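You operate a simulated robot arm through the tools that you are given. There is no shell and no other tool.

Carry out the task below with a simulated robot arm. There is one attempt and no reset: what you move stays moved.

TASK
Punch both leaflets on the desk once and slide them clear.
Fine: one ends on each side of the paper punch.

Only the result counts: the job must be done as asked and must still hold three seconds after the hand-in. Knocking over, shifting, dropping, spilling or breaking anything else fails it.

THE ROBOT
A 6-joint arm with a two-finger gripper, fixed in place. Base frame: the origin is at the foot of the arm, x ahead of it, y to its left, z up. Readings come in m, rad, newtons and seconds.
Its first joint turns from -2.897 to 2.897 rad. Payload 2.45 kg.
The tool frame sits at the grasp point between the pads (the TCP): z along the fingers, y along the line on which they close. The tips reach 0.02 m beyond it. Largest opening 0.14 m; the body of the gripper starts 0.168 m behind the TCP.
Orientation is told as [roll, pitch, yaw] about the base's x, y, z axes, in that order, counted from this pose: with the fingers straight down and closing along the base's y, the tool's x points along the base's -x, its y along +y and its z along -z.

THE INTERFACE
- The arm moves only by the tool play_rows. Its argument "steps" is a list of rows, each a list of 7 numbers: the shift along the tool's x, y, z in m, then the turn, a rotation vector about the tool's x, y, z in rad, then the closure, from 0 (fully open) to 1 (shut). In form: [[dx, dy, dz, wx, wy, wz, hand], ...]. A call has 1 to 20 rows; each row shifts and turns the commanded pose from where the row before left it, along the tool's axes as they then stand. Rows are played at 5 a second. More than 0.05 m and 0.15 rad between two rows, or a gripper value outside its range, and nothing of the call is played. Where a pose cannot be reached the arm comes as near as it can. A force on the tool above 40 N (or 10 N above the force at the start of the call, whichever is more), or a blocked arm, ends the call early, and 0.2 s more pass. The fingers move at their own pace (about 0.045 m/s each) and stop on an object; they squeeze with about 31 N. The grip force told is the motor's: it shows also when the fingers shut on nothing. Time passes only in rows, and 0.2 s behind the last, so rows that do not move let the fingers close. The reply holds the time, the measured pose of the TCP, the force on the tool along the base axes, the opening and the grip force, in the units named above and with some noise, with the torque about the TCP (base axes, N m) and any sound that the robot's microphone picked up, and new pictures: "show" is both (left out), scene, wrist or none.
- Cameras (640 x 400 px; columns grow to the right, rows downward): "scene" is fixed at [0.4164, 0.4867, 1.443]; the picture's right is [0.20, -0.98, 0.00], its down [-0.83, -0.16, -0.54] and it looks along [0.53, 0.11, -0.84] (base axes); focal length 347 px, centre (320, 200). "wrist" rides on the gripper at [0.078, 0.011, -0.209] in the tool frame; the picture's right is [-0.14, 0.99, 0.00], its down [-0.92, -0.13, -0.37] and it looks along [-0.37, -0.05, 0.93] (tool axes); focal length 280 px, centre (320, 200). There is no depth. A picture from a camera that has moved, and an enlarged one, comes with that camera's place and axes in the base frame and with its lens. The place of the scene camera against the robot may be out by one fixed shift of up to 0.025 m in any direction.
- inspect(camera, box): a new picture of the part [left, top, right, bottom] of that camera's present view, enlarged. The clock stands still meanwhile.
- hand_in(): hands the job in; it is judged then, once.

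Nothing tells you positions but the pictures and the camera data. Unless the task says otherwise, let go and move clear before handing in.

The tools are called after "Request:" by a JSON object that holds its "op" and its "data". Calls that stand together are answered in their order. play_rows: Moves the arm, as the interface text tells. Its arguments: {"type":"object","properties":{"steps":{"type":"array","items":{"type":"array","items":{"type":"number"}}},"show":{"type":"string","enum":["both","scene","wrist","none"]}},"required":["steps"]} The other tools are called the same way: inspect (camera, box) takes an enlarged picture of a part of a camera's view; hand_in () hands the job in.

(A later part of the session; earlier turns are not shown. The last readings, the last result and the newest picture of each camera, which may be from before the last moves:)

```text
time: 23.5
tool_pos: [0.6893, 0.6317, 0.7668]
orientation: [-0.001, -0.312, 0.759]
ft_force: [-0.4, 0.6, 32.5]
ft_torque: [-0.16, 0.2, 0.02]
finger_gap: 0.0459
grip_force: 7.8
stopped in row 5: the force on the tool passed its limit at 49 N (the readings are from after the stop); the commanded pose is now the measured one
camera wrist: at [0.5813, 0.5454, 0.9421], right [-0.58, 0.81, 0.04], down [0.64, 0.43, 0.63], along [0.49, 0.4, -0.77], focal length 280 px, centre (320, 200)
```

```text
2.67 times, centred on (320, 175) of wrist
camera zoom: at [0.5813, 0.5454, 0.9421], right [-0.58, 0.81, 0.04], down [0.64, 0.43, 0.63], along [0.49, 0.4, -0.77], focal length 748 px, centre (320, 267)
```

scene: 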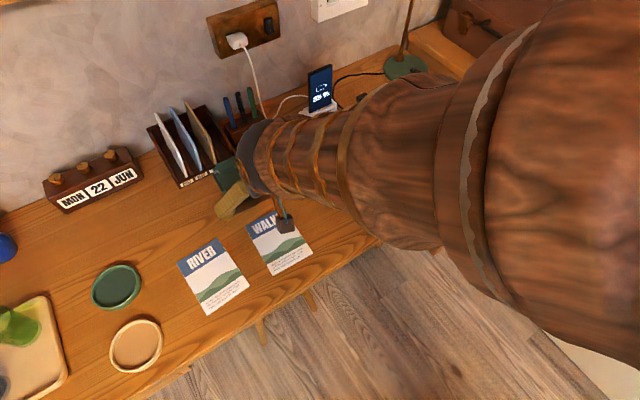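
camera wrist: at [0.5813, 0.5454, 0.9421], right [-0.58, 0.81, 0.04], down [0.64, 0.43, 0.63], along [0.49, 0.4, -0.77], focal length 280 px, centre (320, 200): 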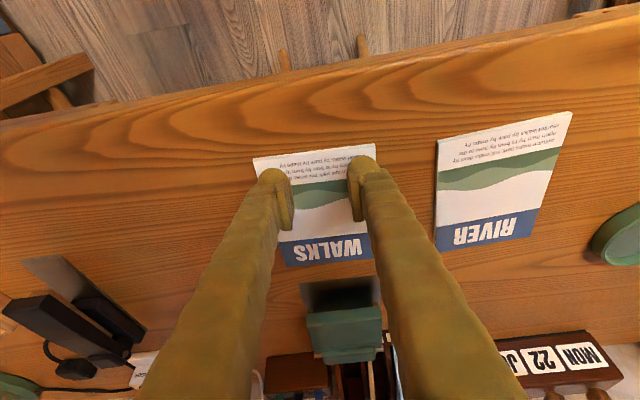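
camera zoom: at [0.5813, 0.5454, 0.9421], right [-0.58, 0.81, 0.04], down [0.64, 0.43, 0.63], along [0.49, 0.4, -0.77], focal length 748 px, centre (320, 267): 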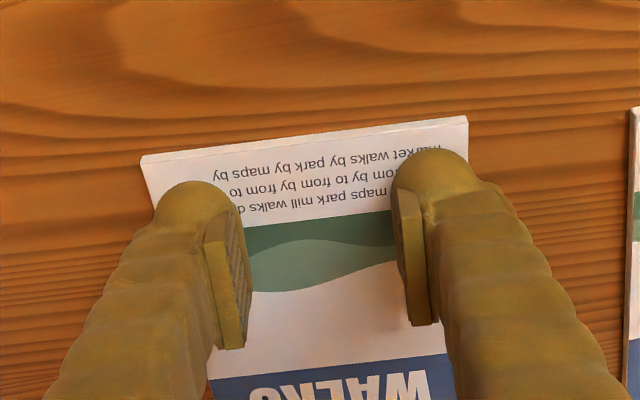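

The rounded tips rode up onto the leaflet when closing, so they weren't low enough. I'll lift, reopen, and go down until the desk itself is felt.

Request:
{"op": "play_rows", "data": {"steps": [[-0.003, 0, -0.0096, 0, 0, 0, 0.35], [-0.003, 0, -0.0096, 0, 0, 0, 0.214], [0, 0, 0, 0, 0, 0, 0.214], [0, 0, 0, 0, 0, 0, 0.214], [0, 0, 0, 0, 0, 0, 0.214], [0, 0, 0, 0, 0, 0, 0.214]], "show": "wrist"}}

Request:
{"op": "inspect", "data": {"camera": "wrist", "box": [200, 100, 440, 250]}}

Request:
{"op": "inspect", "data": {"camera": "wrist", "box": [350, 130, 414, 170]}}

```text
time: 24.9
tool_pos: [0.6888, 0.6313, 0.7832]
orientation: [-0.001, -0.305, 0.758]
ft_force: [-0.2, -0.6, -0.4]
ft_torque: [0.0, 0.0, 0.0]
finger_gap: 0.1101
grip_force: 0.1
camera wrist: at [0.5811, 0.5451, 0.9597], right [-0.58, 0.81, 0.04], down [0.65, 0.43, 0.63], along [0.49, 0.39, -0.78], focal length 280 px, centre (320, 200)
```

wrist: 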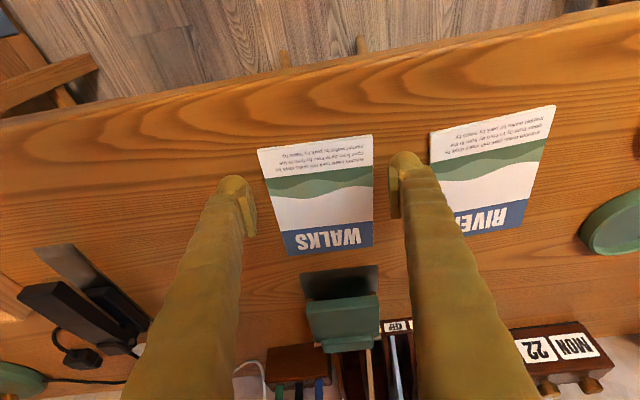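

```text
2.67 times, centred on (320, 175) of wrist
camera zoom: at [0.5811, 0.5451, 0.9597], right [-0.58, 0.81, 0.04], down [0.65, 0.43, 0.63], along [0.49, 0.39, -0.78], focal length 748 px, centre (320, 267)
```

zoom: 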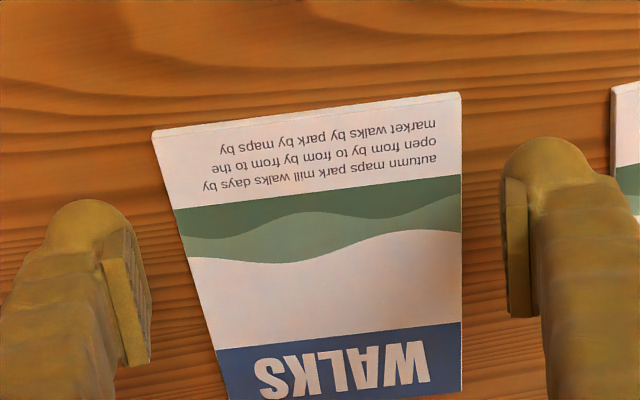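

```text
10.00 times, centred on (382, 150) of wrist
camera zoom: at [0.5811, 0.5451, 0.9597], right [-0.58, 0.81, 0.04], down [0.65, 0.43, 0.63], along [0.49, 0.39, -0.78], focal length 2804 px, centre (-300, 700)
```

zoom: 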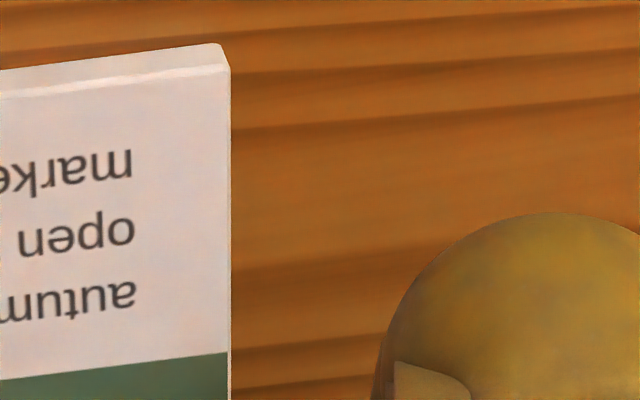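

WALKS hasn't moved and its thickness looks close to 5 mm. I'll lower again, this time past the earlier height.

Request:
{"op": "play_rows", "data": {"steps": [[0.003, 0, 0.0096, 0, 0, 0, 0.214], [0.003, 0, 0.0096, 0, 0, 0, 0.214], [0.0009, 0, 0.0029, 0, 0, 0, 0.214], [0.0006, 0, 0.0019, 0, 0, 0, 0.214], [0, 0, 0, 0, 0, 0, 0.214], [0, 0, 0, 0, 0, 0, 0.214]], "show": "none"}}

```text
time: 26.3
tool_pos: [0.6878, 0.6308, 0.7599]
orientation: [-0.001, -0.305, 0.758]
ft_force: [-0.5, 0.1, -0.4]
ft_torque: [0.01, 0.03, 0.02]
finger_gap: 0.11
grip_force: 0.0
```

Request:
{"op": "play_rows", "data": {"steps": [[0.0003, 0, 0.00096, 0, 0, 0, 0.214], [0, 0, 0, 0, 0, 0, 0.214]], "show": "none"}}

Request:
{"op": "play_rows", "data": {"steps": [[0.0003, 0, 0.00096, 0, 0, 0, 0.214], [0, 0, 0, 0, 0, 0, 0.214]], "show": "none"}}

Request:
{"op": "play_rows", "data": {"steps": [[0.0003, 0, 0.00096, 0, 0, 0, 0.214], [0, 0, 0, 0, 0, 0, 0.214]], "show": "none"}}

```text
time: 26.9
tool_pos: [0.688, 0.632, 0.7587]
orientation: [-0.001, -0.305, 0.757]
ft_force: [-0.6, -1.3, 3.8]
ft_torque: [-0.03, 0.11, 0.05]
finger_gap: 0.1104
grip_force: 0.0
```

```text
time: 27.5
tool_pos: [0.689, 0.6328, 0.7587]
orientation: [0.0, -0.307, 0.759]
ft_force: [-6.8, -5.7, 29.3]
ft_torque: [-0.21, 0.4, -0.01]
finger_gap: 0.1103
grip_force: 0.1
```

```text
time: 27.9
tool_pos: [0.6895, 0.6315, 0.7566]
orientation: [0.0, -0.31, 0.757]
ft_force: [-3.9, -3.5, 11.6]
ft_torque: [-0.12, 0.21, 0.04]
finger_gap: 0.1105
grip_force: 0.7
stopped in row 1: the force on the tool passed its limit at 44 N (the readings are from after the stop); the commanded pose is now the measured one
```

Desk contact is at TCP z ≈ 0.759, so the rounded tips simply climbed under the full squeeze. I'll hover just above the desk and close gradually to about the leaflet's width, so the squeeze stays gentle.

Request:
{"op": "play_rows", "data": {"steps": [[-0.0008, 0, -0.0026, 0, 0, 0, 0.214], [0, 0, 0, 0, 0, 0, 0.25], [0, 0, 0, 0, 0, 0, 0.26], [0, 0, 0, 0, 0, 0, 0.27], [0, 0, 0, 0, 0, 0, 0.275], [0, 0, 0, 0, 0, 0, 0.275], [0, 0, 0, 0, 0, 0, 0.275]], "show": "wrist"}}

Request:
{"op": "inspect", "data": {"camera": "wrist", "box": [200, 100, 440, 250]}}

```text
time: 29.5
tool_pos: [0.6892, 0.6323, 0.7603]
orientation: [0.0, -0.309, 0.757]
ft_force: [0.4, 0.0, 0.0]
ft_torque: [0.0, 0.02, -0.03]
finger_gap: 0.1016
grip_force: 0.1
camera wrist: at [0.5813, 0.5458, 0.9355], right [-0.58, 0.81, 0.04], down [0.64, 0.43, 0.63], along [0.49, 0.4, -0.78], focal length 280 px, centre (320, 200)
```

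wrist: 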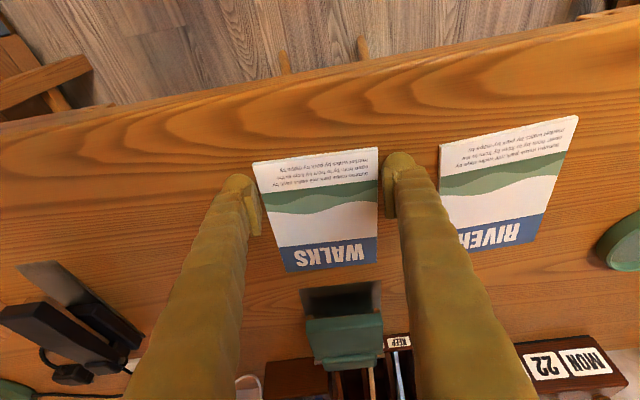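

```text
2.67 times, centred on (320, 175) of wrist
camera zoom: at [0.5813, 0.5458, 0.9355], right [-0.58, 0.81, 0.04], down [0.64, 0.43, 0.63], along [0.49, 0.4, -0.78], focal length 748 px, centre (320, 267)
```

zoom: 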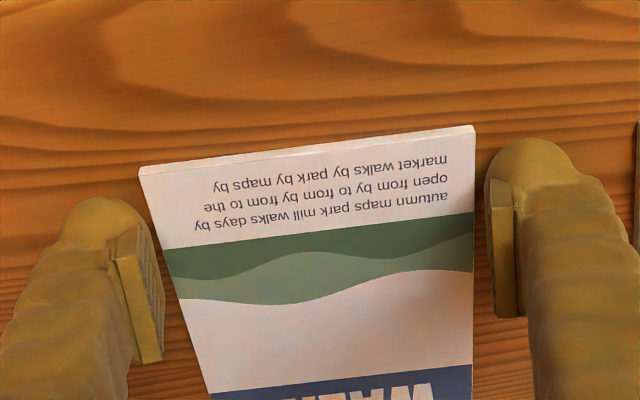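

The gap is 0.1016 and both fingers are almost at the edges. I'll close in very small increments.

Request:
{"op": "play_rows", "data": {"steps": [[0, 0, 0, 0, 0, 0, 0.28], [0, 0, 0, 0, 0, 0, 0.284], [0, 0, 0, 0, 0, 0, 0.287], [0, 0, 0, 0, 0, 0, 0.287]], "show": "none"}}

Request:
{"op": "play_rows", "data": {"steps": [[0, 0, 0, 0, 0, 0, 0.29], [0, 0, 0, 0, 0, 0, 0.29]], "show": "none"}}

Request:
{"op": "play_rows", "data": {"steps": [[0, 0, 0, 0, 0, 0, 0.293], [0, 0, 0, 0, 0, 0, 0.293]], "show": "wrist"}}

```text
time: 30.5
tool_pos: [0.6893, 0.6332, 0.7594]
orientation: [0.0, -0.307, 0.756]
ft_force: [-0.1, -0.1, 0.8]
ft_torque: [-0.02, -0.03, 0.0]
finger_gap: 0.0998
grip_force: 0.1
```

```text
time: 31.1
tool_pos: [0.6883, 0.6313, 0.7595]
orientation: [0.0, -0.307, 0.757]
ft_force: [0.8, 0.7, 0.5]
ft_torque: [-0.02, 0.0, -0.02]
finger_gap: 0.0999
grip_force: 0.0
```

```text
time: 31.7
tool_pos: [0.6888, 0.6329, 0.7599]
orientation: [0.001, -0.305, 0.757]
ft_force: [0.0, -0.4, 0.3]
ft_torque: [-0.01, 0.0, 0.0]
finger_gap: 0.0987
grip_force: 0.0
camera wrist: at [0.5813, 0.5458, 0.9355], right [-0.58, 0.81, 0.04], down [0.64, 0.43, 0.63], along [0.49, 0.4, -0.78], focal length 280 px, centre (320, 200)
```

wrist: 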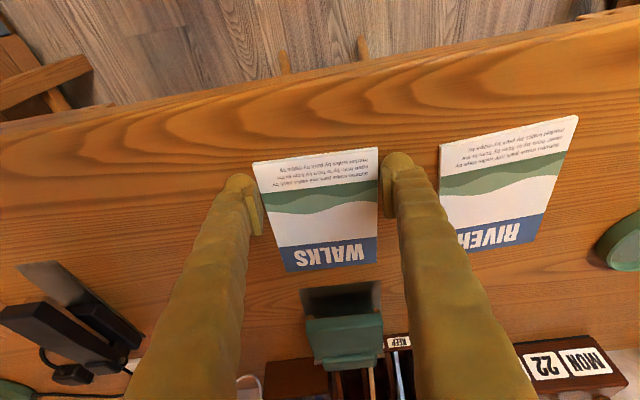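

Request:
{"op": "play_rows", "data": {"steps": [[0, 0, 0, 0, 0, 0, 0.297], [0, 0, 0, 0, 0, 0, 0.297]], "show": "none"}}

Request:
{"op": "play_rows", "data": {"steps": [[0, 0, 0, 0, 0, 0, 0.301], [0, 0, 0, 0, 0, 0, 0.301]], "show": "none"}}

Request:
{"op": "play_rows", "data": {"steps": [[0, 0, 0, 0, 0, 0, 0.305], [0, 0, 0, 0, 0, 0, 0.305]], "show": "wrist"}}

Request:
{"op": "inspect", "data": {"camera": "wrist", "box": [200, 100, 440, 250]}}

```text
time: 32.3
tool_pos: [0.6887, 0.6324, 0.7593]
orientation: [0.0, -0.309, 0.757]
ft_force: [-0.6, -0.2, -0.1]
ft_torque: [-0.02, -0.02, 0.01]
finger_gap: 0.099
grip_force: 0.0
```

```text
time: 32.9
tool_pos: [0.6885, 0.633, 0.7594]
orientation: [0.0, -0.306, 0.757]
ft_force: [0.5, -0.2, 0.5]
ft_torque: [0.0, -0.02, -0.01]
finger_gap: 0.0981
grip_force: 0.0
```

```text
time: 33.5
tool_pos: [0.6887, 0.6322, 0.7603]
orientation: [0.0, -0.307, 0.758]
ft_force: [0.6, 0.4, -0.7]
ft_torque: [-0.01, 0.01, -0.01]
finger_gap: 0.0982
grip_force: 0.0
camera wrist: at [0.5813, 0.5458, 0.9355], right [-0.58, 0.81, 0.04], down [0.64, 0.43, 0.63], along [0.49, 0.4, -0.78], focal length 280 px, centre (320, 200)
```

wrist: 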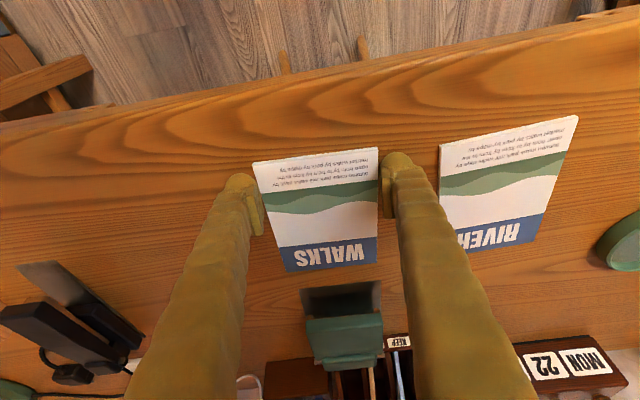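

```text
2.67 times, centred on (320, 175) of wrist
camera zoom: at [0.5813, 0.5458, 0.9355], right [-0.58, 0.81, 0.04], down [0.64, 0.43, 0.63], along [0.49, 0.4, -0.78], focal length 748 px, centre (320, 267)
```

zoom: 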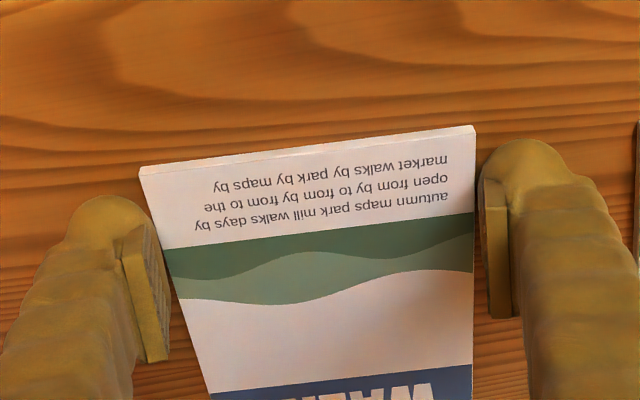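

Both pads look just at the edges. I'll continue closing.

Request:
{"op": "play_rows", "data": {"steps": [[0, 0, 0, 0, 0, 0, 0.309], [0, 0, 0, 0, 0, 0, 0.309]], "show": "none"}}

Request:
{"op": "play_rows", "data": {"steps": [[0, 0, 0, 0, 0, 0, 0.313], [0, 0, 0, 0, 0, 0, 0.313]], "show": "none"}}

Request:
{"op": "play_rows", "data": {"steps": [[0, 0, 0, 0, 0, 0, 0.317], [0, 0, 0, 0, 0, 0, 0.317]], "show": "none"}}

```text
time: 34.1
tool_pos: [0.6891, 0.6316, 0.759]
orientation: [0.0, -0.307, 0.757]
ft_force: [0.0, 0.0, 0.5]
ft_torque: [0.01, 0.02, 0.03]
finger_gap: 0.0969
grip_force: 0.0
```

```text
time: 34.7
tool_pos: [0.6892, 0.6326, 0.7604]
orientation: [0.0, -0.308, 0.759]
ft_force: [-0.6, 0.4, 0.0]
ft_torque: [-0.01, -0.02, 0.01]
finger_gap: 0.0971
grip_force: 0.0
```

```text
time: 35.3
tool_pos: [0.6892, 0.6325, 0.7602]
orientation: [0.0, -0.308, 0.758]
ft_force: [-0.2, 0.3, 1.7]
ft_torque: [-0.02, 0.01, 0.03]
finger_gap: 0.0967
grip_force: 0.6
```

A first trace of grip force shows at a 0.0967 gap. I'll close slightly more.

Request:
{"op": "play_rows", "data": {"steps": [[0, 0, 0, 0, 0, 0, 0.321], [0, 0, 0, 0, 0, 0, 0.321]], "show": "none"}}

Request:
{"op": "play_rows", "data": {"steps": [[0, 0, 0, 0, 0, 0, 0.326], [0, 0, 0, 0, 0, 0, 0.326]], "show": "wrist"}}

Request:
{"op": "inspect", "data": {"camera": "wrist", "box": [200, 100, 440, 250]}}

```text
time: 35.9
tool_pos: [0.6885, 0.6317, 0.7599]
orientation: [0.0, -0.308, 0.758]
ft_force: [0.0, -0.2, 1.1]
ft_torque: [0.01, 0.0, 0.01]
finger_gap: 0.0966
grip_force: 0.7
```

```text
time: 36.5
tool_pos: [0.689, 0.6317, 0.7599]
orientation: [-0.001, -0.308, 0.759]
ft_force: [0.9, 0.4, 2.8]
ft_torque: [-0.05, 0.05, 0.03]
finger_gap: 0.0958
grip_force: 6.9
camera wrist: at [0.5813, 0.5458, 0.9356], right [-0.58, 0.81, 0.04], down [0.64, 0.43, 0.63], along [0.49, 0.4, -0.78], focal length 280 px, centre (320, 200)
```

wrist: 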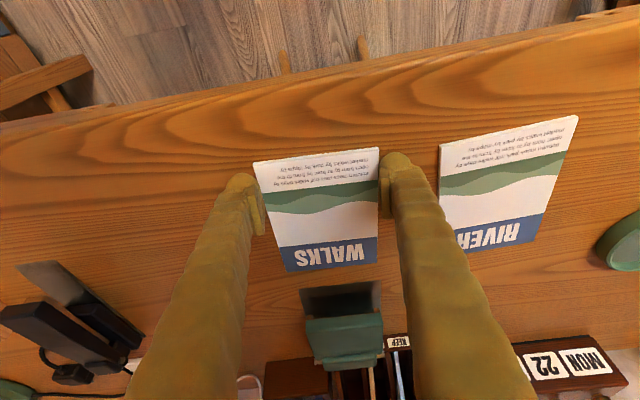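

```text
2.67 times, centred on (320, 175) of wrist
camera zoom: at [0.5813, 0.5458, 0.9356], right [-0.58, 0.81, 0.04], down [0.64, 0.43, 0.63], along [0.49, 0.4, -0.78], focal length 748 px, centre (320, 267)
```

zoom: 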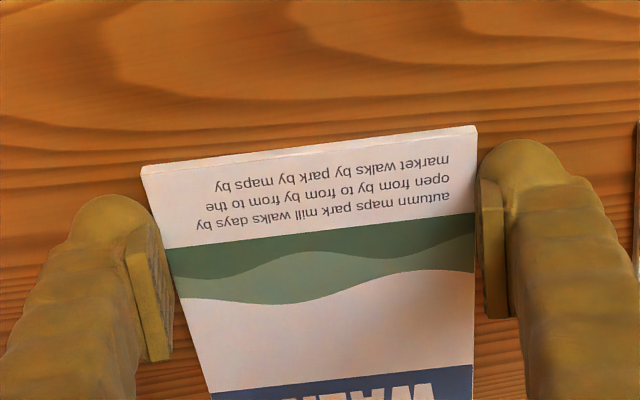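

Now a gentle hold: grip about 7 N, gap 0.0958, with no climbing. I'll slide slowly outward by about 3 cm and check that the leaflet follows.

Request:
{"op": "play_rows", "data": {"steps": [[-0.00476, 0.0002, 0.0015, 0, 0, 0, 0.327], [-0.00476, 0.0002, 0.0015, 0, 0, 0, 0.327], [-0.00476, 0.0002, 0.0015, 0, 0, 0, 0.327], [-0.00476, 0.0002, 0.0015, 0, 0, 0, 0.327], [-0.00476, 0.0002, 0.0015, 0, 0, 0, 0.327], [-0.00476, 0.0002, 0.0015, 0, 0, 0, 0.327], [0, 0, 0, 0, 0, 0, 0.327]], "show": "wrist"}}

Request:
{"op": "inspect", "data": {"camera": "wrist", "box": [200, 100, 440, 250]}}

```text
time: 38.1
tool_pos: [0.7099, 0.6538, 0.7608]
orientation: [0.0, -0.307, 0.758]
ft_force: [-0.9, 0.4, 4.4]
ft_torque: [-0.02, 0.07, -0.01]
finger_gap: 0.0951
grip_force: 9.8
camera wrist: at [0.6022, 0.5672, 0.9359], right [-0.58, 0.81, 0.04], down [0.64, 0.43, 0.63], along [0.49, 0.4, -0.78], focal length 280 px, centre (320, 200)
```

wrist: 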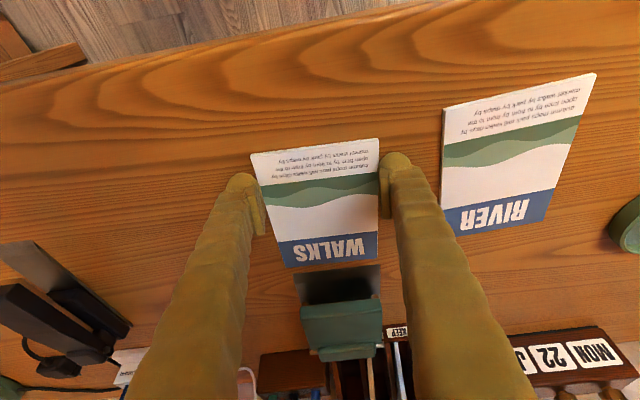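

```text
2.67 times, centred on (320, 175) of wrist
camera zoom: at [0.6022, 0.5672, 0.9359], right [-0.58, 0.81, 0.04], down [0.64, 0.43, 0.63], along [0.49, 0.4, -0.78], focal length 748 px, centre (320, 267)
```

zoom: 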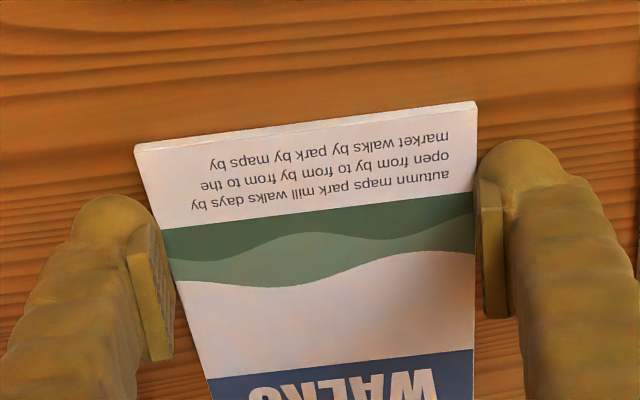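

The leaflet followed 22 mm out of 30, with some slip. I'll add slightly more squeeze and test another centimetre to see if the slip persists.

Request:
{"op": "play_rows", "data": {"steps": [[0, 0, 0, 0, 0, 0, 0.331], [0, 0, 0, 0, 0, 0, 0.331], [-0.0038, 0.0002, 0.0012, 0, 0, 0, 0.331], [-0.0038, 0.0002, 0.0012, 0, 0, 0, 0.331], [-0.0038, 0.0002, 0.0012, 0, 0, 0, 0.331], [0, 0, 0, 0, 0, 0, 0.331]], "show": "wrist"}}

Request:
{"op": "inspect", "data": {"camera": "wrist", "box": [200, 100, 440, 250]}}

```text
time: 39.5
tool_pos: [0.7182, 0.6631, 0.76]
orientation: [-0.001, -0.308, 0.758]
ft_force: [1.5, 1.3, 4.2]
ft_torque: [-0.01, 0.0, -0.03]
finger_gap: 0.0952
grip_force: 6.7
camera wrist: at [0.6107, 0.5759, 0.9361], right [-0.58, 0.81, 0.04], down [0.64, 0.43, 0.63], along [0.49, 0.4, -0.78], focal length 280 px, centre (320, 200)
```

wrist: 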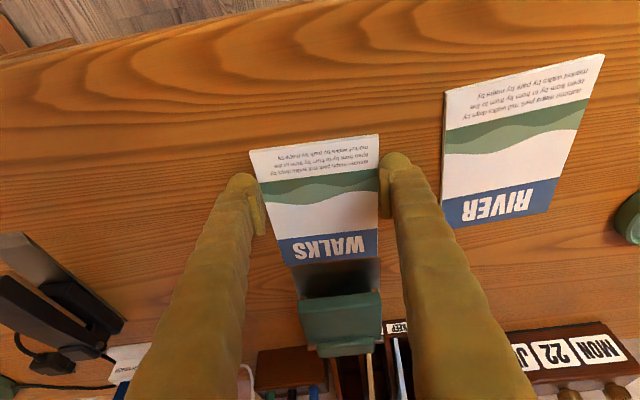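

```text
2.67 times, centred on (320, 175) of wrist
camera zoom: at [0.6107, 0.5759, 0.9361], right [-0.58, 0.81, 0.04], down [0.64, 0.43, 0.63], along [0.49, 0.4, -0.78], focal length 748 px, centre (320, 267)
```

zoom: 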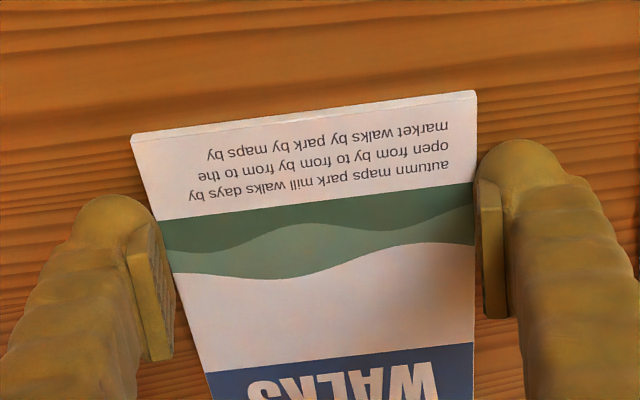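

Slip is around 5 mm/s of creep, so faster strokes should lose less. WALKS's front edge is now right at the plate, so I'll check its alignment there.

Request:
{"op": "inspect", "data": {"camera": "wrist", "box": [270, 230, 400, 311]}}

Request:
{"op": "inspect", "data": {"camera": "scene", "box": [190, 140, 330, 230]}}

```text
4.92 times, centred on (335, 270) of wrist
camera zoom: at [0.6107, 0.5759, 0.9361], right [-0.58, 0.81, 0.04], down [0.64, 0.43, 0.63], along [0.49, 0.4, -0.78], focal length 1380 px, centre (246, -147)
```

zoom: 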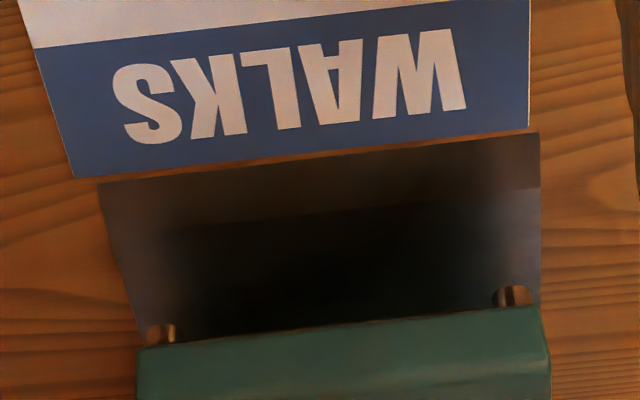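

```text
4.44 times, centred on (260, 185) of scene
camera zoom: at [0.4164, 0.4867, 1.443], right [0.2, -0.98, 0.0], down [-0.83, -0.16, -0.54], along [0.53, 0.11, -0.84], focal length 1544 px, centre (587, 267)
```

zoom: 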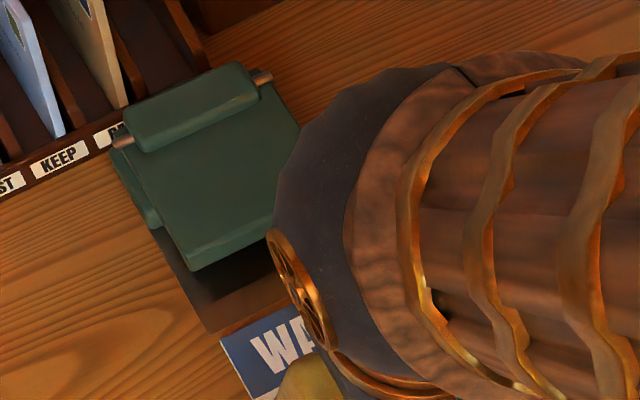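

Alignment is good: the leaflet is about 3 mm right of the pins' centre and nearly square. I'll regrip 1 cm further back, shift slightly left during the stroke, and push onto the plate.

Request:
{"op": "play_rows", "data": {"steps": [[0, 0, 0, 0, 0, 0, 0.28], [0.011, 0, -0.0035, 0, 0, 0, 0.28], [0, 0, 0, 0, 0, 0, 0.3], [0, 0, 0, 0, 0, 0, 0.32], [0, 0, 0, 0, 0, 0, 0.333], [0, 0, 0, 0, 0, 0, 0.333], [-0.0095, 0.001, 0.003, 0, 0, 0, 0.333], [-0.0095, 0.001, 0.003, 0, 0, 0, 0.333], [-0.0095, 0.001, 0.003, 0, 0, 0, 0.333], [0, 0, 0, 0, 0, 0, 0.333]], "show": "wrist"}}

Request:
{"op": "inspect", "data": {"camera": "wrist", "box": [200, 100, 440, 250]}}

Request:
{"op": "inspect", "data": {"camera": "wrist", "box": [270, 230, 400, 311]}}

```text
time: 41.7
tool_pos: [0.7298, 0.6778, 0.7618]
orientation: [0.0, -0.307, 0.758]
ft_force: [-0.1, 0.4, 3.5]
ft_torque: [-0.04, 0.02, -0.01]
finger_gap: 0.0948
grip_force: 7.4
camera wrist: at [0.6227, 0.5911, 0.9365], right [-0.58, 0.81, 0.04], down [0.64, 0.43, 0.63], along [0.49, 0.4, -0.78], focal length 280 px, centre (320, 200)
```

wrist: 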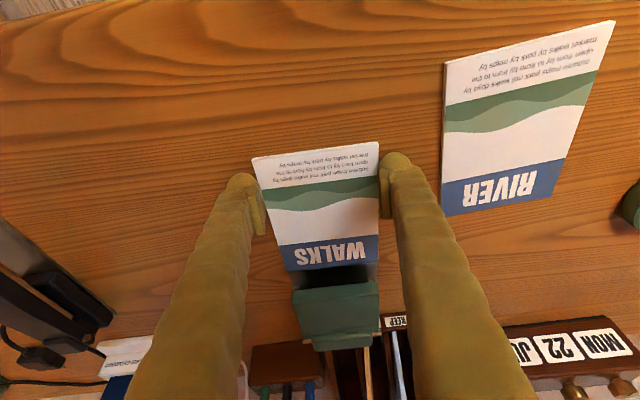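

```text
2.67 times, centred on (320, 175) of wrist
camera zoom: at [0.6227, 0.5911, 0.9365], right [-0.58, 0.81, 0.04], down [0.64, 0.43, 0.63], along [0.49, 0.4, -0.78], focal length 748 px, centre (320, 267)
```

zoom: 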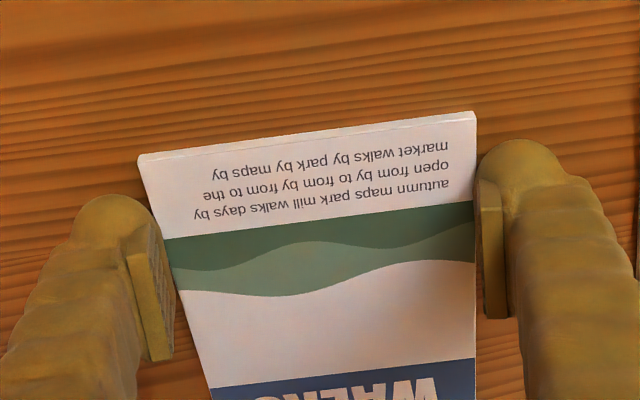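

```text
4.92 times, centred on (335, 270) of wrist
camera zoom: at [0.6227, 0.5911, 0.9365], right [-0.58, 0.81, 0.04], down [0.64, 0.43, 0.63], along [0.49, 0.4, -0.78], focal length 1380 px, centre (246, -147)
```

zoom: 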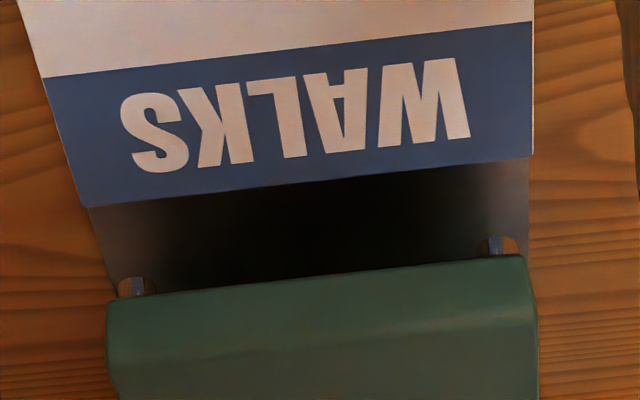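

It slides smoothly onto the plate and is well centred on the pins, with no abnormal force. About 53 mm remain, so I'll continue 42 mm straight.

Request:
{"op": "play_rows", "data": {"steps": [[-0.01, 0, 0.0032, 0, 0, 0, 0.334], [-0.01, 0, 0.0032, 0, 0, 0, 0.334], [-0.01, 0, 0.0032, 0, 0, 0, 0.334], [-0.01, 0, 0.0032, 0, 0, 0, 0.334], [0, 0, 0, 0, 0, 0, 0.334]], "show": "wrist"}}

Request:
{"op": "inspect", "data": {"camera": "wrist", "box": [200, 100, 440, 250]}}

Request:
{"op": "inspect", "data": {"camera": "wrist", "box": [270, 210, 400, 291]}}

```text
time: 42.9
tool_pos: [0.7602, 0.7058, 0.7606]
orientation: [-0.002, -0.306, 0.756]
ft_force: [-0.6, -2.4, 3.2]
ft_torque: [-0.05, -0.1, 0.0]
finger_gap: 0.095
grip_force: 31.7
camera wrist: at [0.652, 0.6189, 0.9359], right [-0.58, 0.81, 0.04], down [0.64, 0.43, 0.63], along [0.49, 0.4, -0.78], focal length 280 px, centre (320, 200)
```

wrist: 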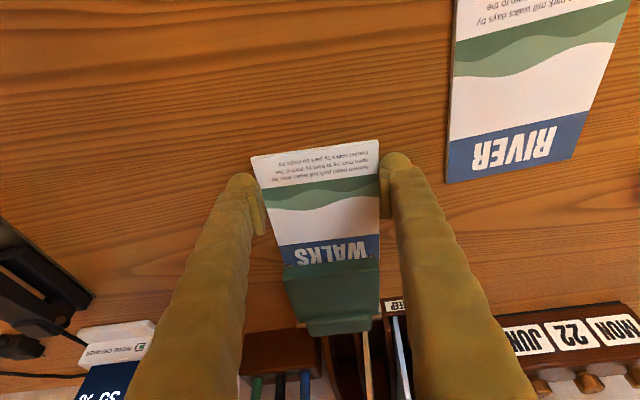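

```text
2.67 times, centred on (320, 175) of wrist
camera zoom: at [0.652, 0.6189, 0.9359], right [-0.58, 0.81, 0.04], down [0.64, 0.43, 0.63], along [0.49, 0.4, -0.78], focal length 748 px, centre (320, 267)
```

zoom: 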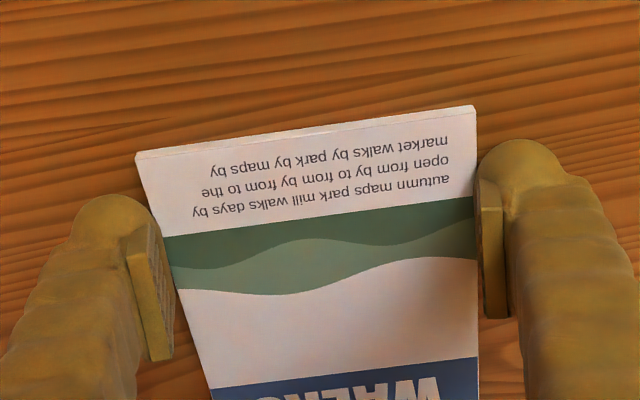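

```text
4.92 times, centred on (335, 250) of wrist
camera zoom: at [0.652, 0.6189, 0.9359], right [-0.58, 0.81, 0.04], down [0.64, 0.43, 0.63], along [0.49, 0.4, -0.78], focal length 1380 px, centre (246, -49)
```

zoom: 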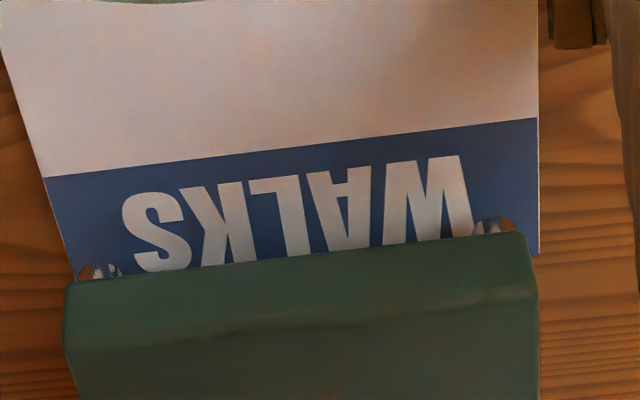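

WALKS is under the lid and square, with its front edge near n ≈ 1.149, past the pins. The stop should be at about 1.167, so I'll approach it in small steps, watching for resistance.

Request:
{"op": "play_rows", "data": {"steps": [[-0.0038, 0, 0.0012, 0, 0, 0, 0.333], [-0.0038, 0, 0.0012, 0, 0, 0, 0.333], [0, 0, 0, 0, 0, 0, 0.333]], "show": "none"}}

Request:
{"op": "inspect", "data": {"camera": "wrist", "box": [200, 100, 440, 250]}}

```text
time: 43.7
tool_pos: [0.7665, 0.7113, 0.7589]
orientation: [0.0, -0.307, 0.758]
ft_force: [0.1, -1.9, 6.5]
ft_torque: [0.1, -0.21, -0.01]
finger_gap: 0.0952
grip_force: 31.2
```

```text
2.67 times, centred on (320, 175) of wrist
camera zoom: at [0.6577, 0.6248, 0.9358], right [-0.58, 0.81, 0.04], down [0.64, 0.43, 0.63], along [0.49, 0.4, -0.78], focal length 748 px, centre (320, 267)
```

zoom: 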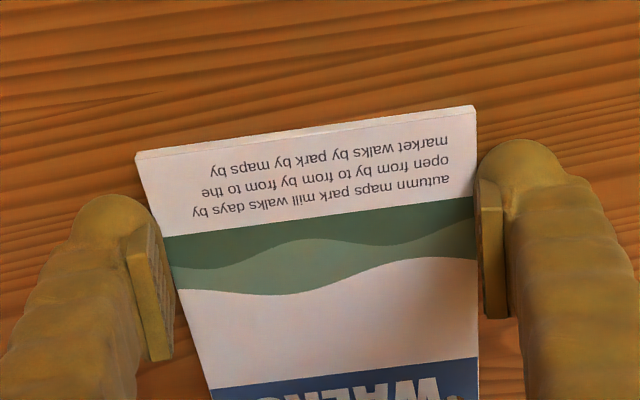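

No slip and no resistance. I'll go another 4 mm.

Request:
{"op": "play_rows", "data": {"steps": [[-0.0038, 0, 0.0012, 0, 0, 0, 0.333], [0, 0, 0, 0, 0, 0, 0.333]], "show": "none"}}

Request:
{"op": "inspect", "data": {"camera": "wrist", "box": [200, 100, 440, 250]}}

Request:
{"op": "inspect", "data": {"camera": "wrist", "box": [270, 210, 400, 291]}}

```text
time: 44.3
tool_pos: [0.7676, 0.7153, 0.7608]
orientation: [-0.001, -0.307, 0.756]
ft_force: [-3.3, -1.1, 9.0]
ft_torque: [0.16, -0.21, 0.04]
finger_gap: 0.095
grip_force: 31.1
```

```text
2.67 times, centred on (320, 175) of wrist
camera zoom: at [0.6607, 0.6275, 0.9358], right [-0.58, 0.81, 0.04], down [0.64, 0.43, 0.63], along [0.49, 0.4, -0.78], focal length 748 px, centre (320, 267)
```

zoom: 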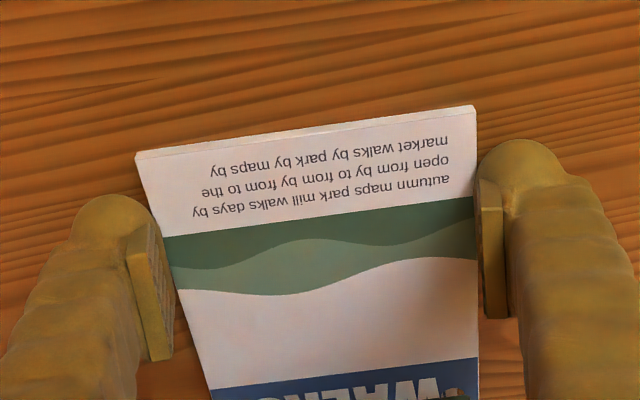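

```text
4.92 times, centred on (335, 250) of wrist
camera zoom: at [0.6607, 0.6275, 0.9358], right [-0.58, 0.81, 0.04], down [0.64, 0.43, 0.63], along [0.49, 0.4, -0.78], focal length 1380 px, centre (246, -49)
```

zoom: 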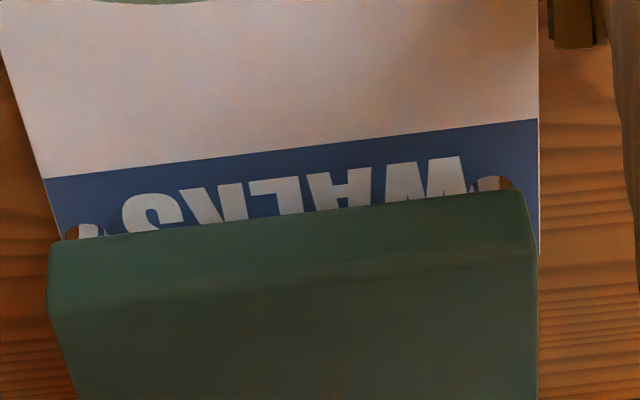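

WALKS is nearly at the stop, around n ≈ 1.16, with only about 3 N of resistance. I'll leave it there, release it, lift, close the fingers and tilt to reach over the lid.

Request:
{"op": "play_rows", "data": {"steps": [[0, 0, 0, 0, 0, 0, 0.31], [0, 0, 0, 0, 0, 0, 0.27], [0, 0, 0, 0, 0, 0, 0.23], [0, 0, 0, 0, 0, 0, 0.23], [-0.0053, 0, -0.0167, 0, 0, 0, 0.23], [-0.0106, 0, -0.0334, 0, 0, 0, 0.23], [-0.0076, 0, -0.024, 0, 0, 0, 1], [0, 0, 0, 0, -0.0975, 0, 1], [0, 0, 0, 0, -0.0975, 0, 1], [0, 0, 0, 0, -0.0975, 0, 1], [0, 0, 0, 0, 0, 0, 1], [0, 0, 0, 0, 0, 0, 1], [0, 0, 0, 0, 0, 0, 1]]}}

Request:
{"op": "inspect", "data": {"camera": "wrist", "box": [220, 60, 420, 185]}}

Request:
{"op": "inspect", "data": {"camera": "scene", "box": [190, 140, 330, 230]}}

```text
time: 47.1
tool_pos: [0.7677, 0.7153, 0.8374]
orientation: [-0.001, -0.601, 0.758]
ft_force: [0.0, -0.4, 0.5]
ft_torque: [-0.03, 0.0, 0.0]
finger_gap: 0.0001
grip_force: 26.7
camera wrist: at [0.6282, 0.5971, 0.9667], right [-0.6, 0.8, 0.08], down [0.49, 0.29, 0.82], along [0.64, 0.53, -0.56], focal length 280 px, centre (320, 200)
```

scene: 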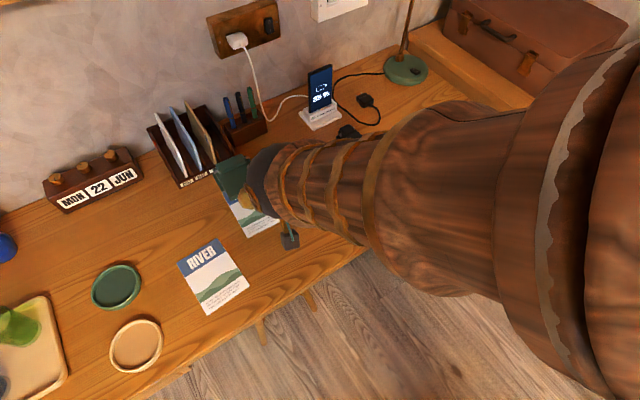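
wrist: 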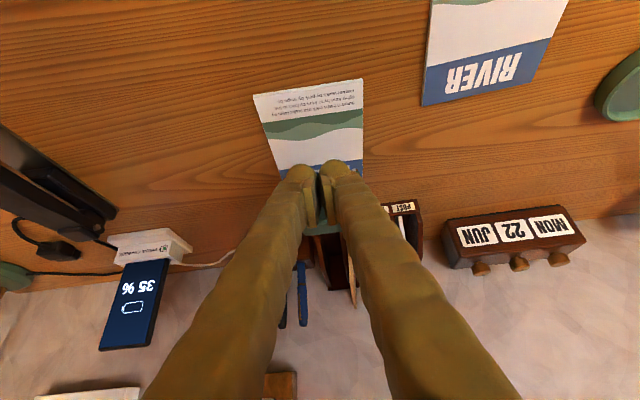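

```text
3.20 times, centred on (320, 122) of wrist
camera zoom: at [0.6282, 0.5971, 0.9667], right [-0.6, 0.8, 0.08], down [0.49, 0.29, 0.82], along [0.64, 0.53, -0.56], focal length 897 px, centre (320, 448)
```

zoom: 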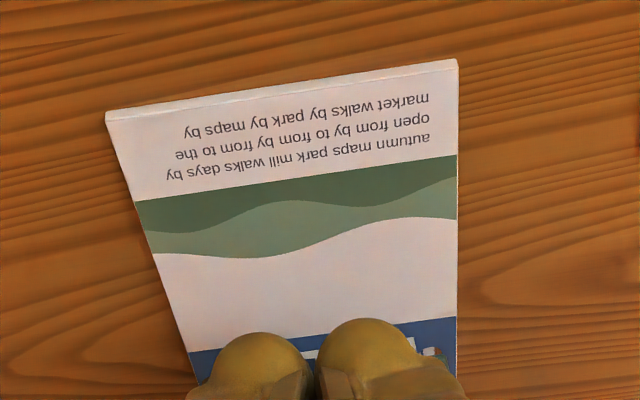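

```text
4.44 times, centred on (260, 185) of scene
camera zoom: at [0.4164, 0.4867, 1.443], right [0.2, -0.98, 0.0], down [-0.83, -0.16, -0.54], along [0.53, 0.11, -0.84], focal length 1544 px, centre (587, 267)
```

zoom: 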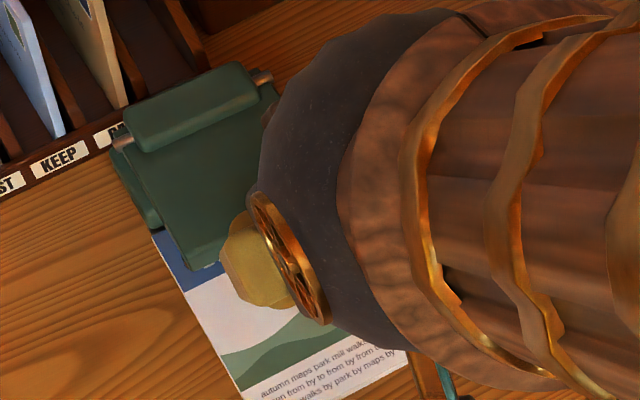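

The punch is unmoved and WALKS sits straight in it. I'll move the closed fingertips over the lid's front part.

Request:
{"op": "play_rows", "data": {"steps": [[-0.0207, -0.0007, 0.011, 0, 0, 0, 1], [-0.0207, -0.0007, 0.011, 0, 0, 0, 1], [-0.0207, -0.0006, 0.011, 0, 0, 0, 1], [0, 0, 0, 0, 0, 0, 1], [0, 0, 0, 0, 0, 0, 1]]}}

Request:
{"op": "inspect", "data": {"camera": "wrist", "box": [240, 80, 400, 180]}}

Request:
{"op": "inspect", "data": {"camera": "scene", "box": [190, 140, 330, 230]}}

```text
time: 48.3
tool_pos: [0.8208, 0.7609, 0.8438]
orientation: [0.0, -0.601, 0.757]
ft_force: [-0.1, 0.2, 0.5]
ft_torque: [0.01, 0.0, 0.0]
finger_gap: 0.0001
grip_force: 29.5
camera wrist: at [0.6808, 0.6433, 0.9729], right [-0.6, 0.8, 0.08], down [0.49, 0.29, 0.82], along [0.64, 0.53, -0.56], focal length 280 px, centre (320, 200)
```

scene: 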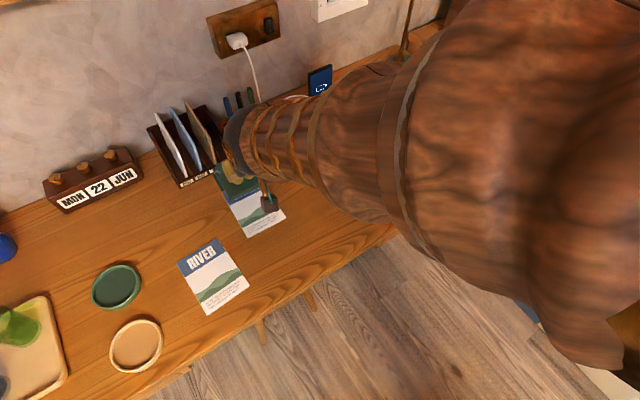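
wrist: 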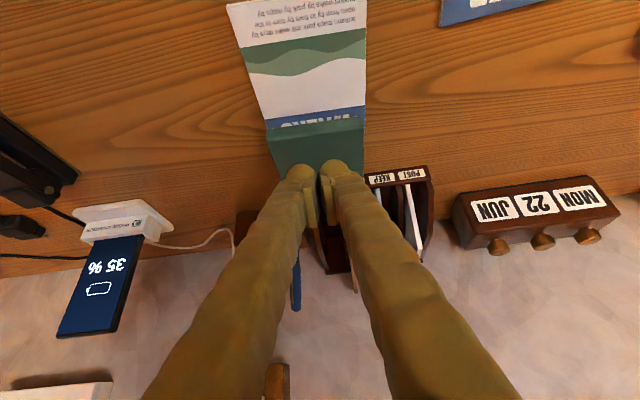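

```text
4.00 times, centred on (320, 130) of wrist
camera zoom: at [0.6808, 0.6433, 0.9729], right [-0.6, 0.8, 0.08], down [0.49, 0.29, 0.82], along [0.64, 0.53, -0.56], focal length 1122 px, centre (320, 480)
```

zoom: 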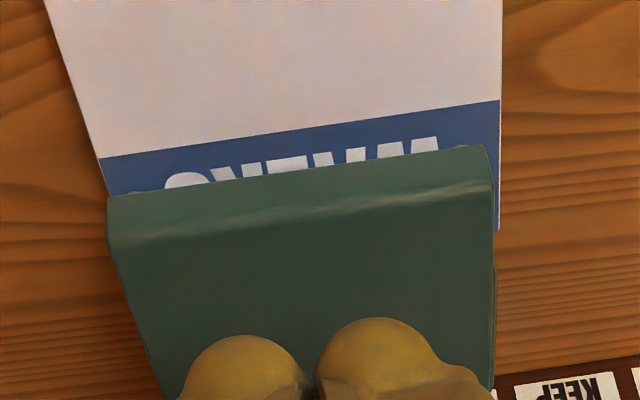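

```text
4.44 times, centred on (260, 185) of scene
camera zoom: at [0.4164, 0.4867, 1.443], right [0.2, -0.98, 0.0], down [-0.83, -0.16, -0.54], along [0.53, 0.11, -0.84], focal length 1544 px, centre (587, 267)
```

zoom: 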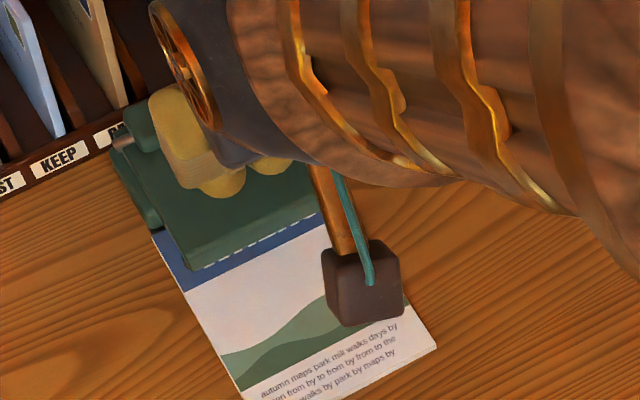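

The fingertips are roughly above the lid's front edge. I'll go 14 mm further in, then lower toward the lid.

Request:
{"op": "play_rows", "data": {"steps": [[-0.01155, 0.001, 0.0079, 0, 0, 0, 1], [0.0057, 0, 0.0083, 0, 0, 0, 1], [0.0057, 0, 0.0083, 0, 0, 0, 1], [0.0028, 0, 0.0041, 0, 0, 0, 1], [0, 0, 0, 0, 0, 0, 1]], "show": "wrist"}}

Request:
{"op": "inspect", "data": {"camera": "wrist", "box": [240, 80, 400, 180]}}

```text
time: 49.5
tool_pos: [0.8306, 0.771, 0.8205]
orientation: [0.001, -0.6, 0.758]
ft_force: [0.2, -0.3, 0.2]
ft_torque: [-0.02, 0.0, -0.03]
finger_gap: 0.0
grip_force: 29.2
camera wrist: at [0.6902, 0.6539, 0.9493], right [-0.6, 0.8, 0.08], down [0.49, 0.29, 0.82], along [0.64, 0.53, -0.56], focal length 280 px, centre (320, 200)
```

wrist: 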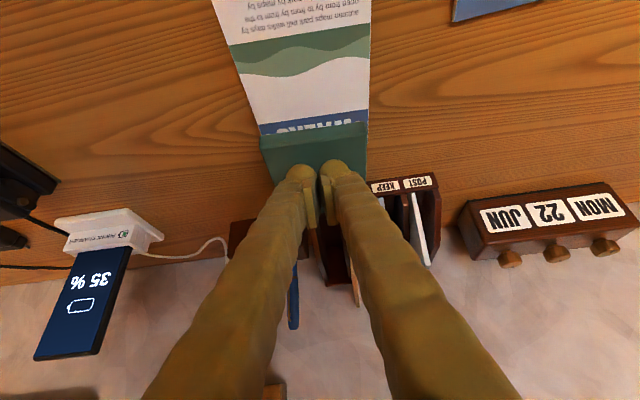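

```text
4.00 times, centred on (320, 130) of wrist
camera zoom: at [0.6902, 0.6539, 0.9493], right [-0.6, 0.8, 0.08], down [0.49, 0.29, 0.82], along [0.64, 0.53, -0.56], focal length 1122 px, centre (320, 480)
```

zoom: 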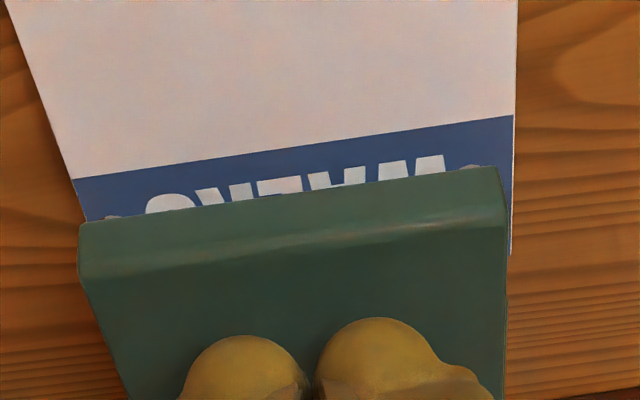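

The fingertips are centred over the front of the lid. I'll lower in small steps, watching force and sound.

Request:
{"op": "play_rows", "data": {"steps": [[0.0017, 0, 0.0025, 0, 0, 0, 1], [0.0017, 0, 0.0025, 0, 0, 0, 1], [0, 0, 0, 0, 0, 0, 1]], "show": "none"}}

Request:
{"op": "play_rows", "data": {"steps": [[0.0017, 0, 0.0025, 0, 0, 0, 1], [0, 0, 0, 0, 0, 0, 1]], "show": "none"}}

Request:
{"op": "play_rows", "data": {"steps": [[0.0017, 0, 0.0025, 0, 0, 0, 1], [0, 0, 0, 0, 0, 0, 1]], "show": "wrist"}}

```text
time: 50.3
tool_pos: [0.8318, 0.7712, 0.8148]
orientation: [-0.001, -0.602, 0.758]
ft_force: [0.9, 0.1, 0.6]
ft_torque: [-0.03, -0.01, 0.0]
finger_gap: 0.0001
grip_force: 29.9
```

```text
time: 50.9
tool_pos: [0.8312, 0.7708, 0.8119]
orientation: [-0.001, -0.601, 0.758]
ft_force: [0.6, -0.3, 0.4]
ft_torque: [0.0, 0.0, -0.02]
finger_gap: 0.0
grip_force: 29.3
```

```text
time: 51.5
tool_pos: [0.8311, 0.7721, 0.8078]
orientation: [-0.001, -0.6, 0.758]
ft_force: [0.0, 0.4, 1.5]
ft_torque: [0.01, 0.02, 0.0]
finger_gap: 0.0062
grip_force: 29.1
camera wrist: at [0.6902, 0.6541, 0.937], right [-0.6, 0.8, 0.08], down [0.49, 0.29, 0.82], along [0.64, 0.53, -0.56], focal length 280 px, centre (320, 200)
```

wrist: 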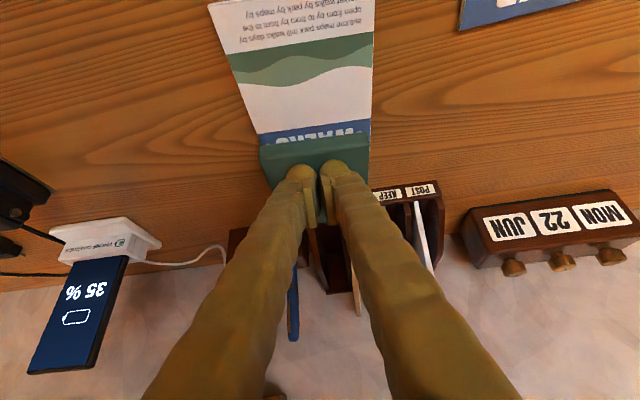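

First contact with the lid at TCP z ≈ 0.808. I'll continue pressing down in small steps.

Request:
{"op": "play_rows", "data": {"steps": [[0.0011, 0, 0.0017, 0, 0, 0, 1], [0.0011, 0, 0.0017, 0, 0, 0, 1], [0, 0, 0, 0, 0, 0, 1]], "show": "none"}}

Request:
{"op": "play_rows", "data": {"steps": [[0.0011, 0, 0.0017, 0, 0, 0, 1], [0, 0, 0, 0, 0, 0, 1]], "show": "wrist"}}

```text
time: 52.3
tool_pos: [0.8304, 0.7715, 0.805]
orientation: [0.0, -0.599, 0.756]
ft_force: [1.6, -0.7, 7.2]
ft_torque: [-0.07, 0.0, 0.06]
finger_gap: 0.0058
grip_force: 29.4
```

```text
time: 52.9
tool_pos: [0.8303, 0.7717, 0.8033]
orientation: [-0.001, -0.6, 0.757]
ft_force: [3.0, 0.9, 9.3]
ft_torque: [0.03, -0.01, 0.01]
finger_gap: 0.006
grip_force: 29.3
camera wrist: at [0.69, 0.6543, 0.9314], right [-0.6, 0.8, 0.08], down [0.49, 0.29, 0.82], along [0.64, 0.53, -0.56], focal length 280 px, centre (320, 200)
```

wrist: 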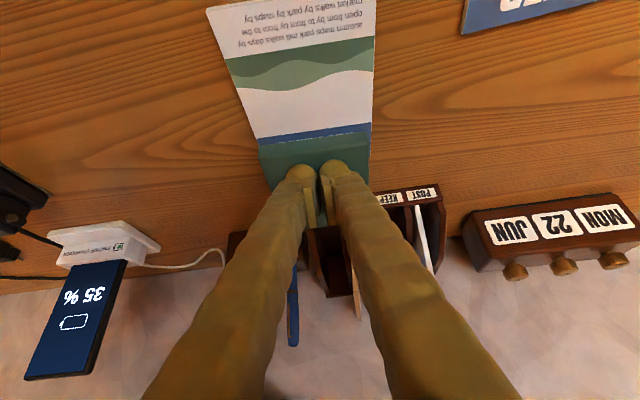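

The lid is going down against its spring, at about 9 N. I'll continue.

Request:
{"op": "play_rows", "data": {"steps": [[0.0011, 0, 0.0017, 0, 0, 0, 1], [0.0011, 0, 0.0017, 0, 0, 0, 1], [0, 0, 0, 0, 0, 0, 1]], "show": "none"}}

Request:
{"op": "play_rows", "data": {"steps": [[0.0011, 0, 0.0017, 0, 0, 0, 1], [0, 0, 0, 0, 0, 0, 1]], "show": "none"}}

Request:
{"op": "play_rows", "data": {"steps": [[0.0011, 0, 0.0017, 0, 0, 0, 1], [0, 0, 0, 0, 0, 0, 1]], "show": "wrist"}}

```text
time: 53.7
tool_pos: [0.8309, 0.7713, 0.7988]
orientation: [0.0, -0.6, 0.758]
ft_force: [-5.4, 2.0, 14.2]
ft_torque: [0.07, 0.17, 0.02]
finger_gap: 0.0061
grip_force: 29.2
```

```text
time: 54.3
tool_pos: [0.8307, 0.772, 0.7977]
orientation: [0.001, -0.602, 0.757]
ft_force: [-5.2, -7.7, 32.1]
ft_torque: [-0.2, 0.17, 0.04]
finger_gap: 0.0063
grip_force: 29.6
```

```text
time: 54.6
tool_pos: [0.8319, 0.774, 0.8001]
orientation: [0.0, -0.606, 0.758]
ft_force: [-1.2, -2.2, 15.1]
ft_torque: [-0.07, 0.05, -0.03]
finger_gap: 0.0059
grip_force: 28.4
stopped in row 1: the force on the tool passed its limit at 48 N (the readings are from after the stop); the commanded pose is now the measured one
camera wrist: at [0.6906, 0.6547, 0.927], right [-0.6, 0.8, 0.08], down [0.49, 0.28, 0.83], along [0.64, 0.53, -0.56], focal length 280 px, centre (320, 200)
```

wrist: 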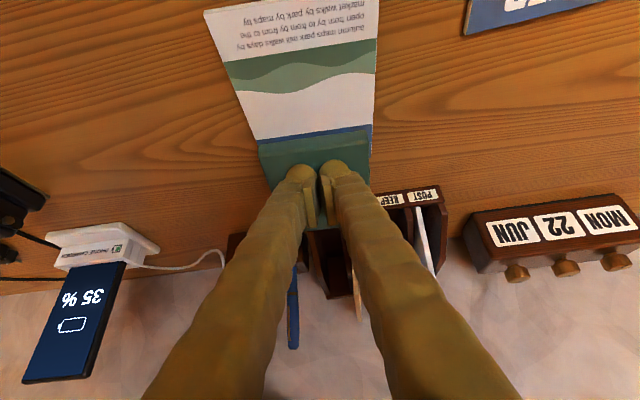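

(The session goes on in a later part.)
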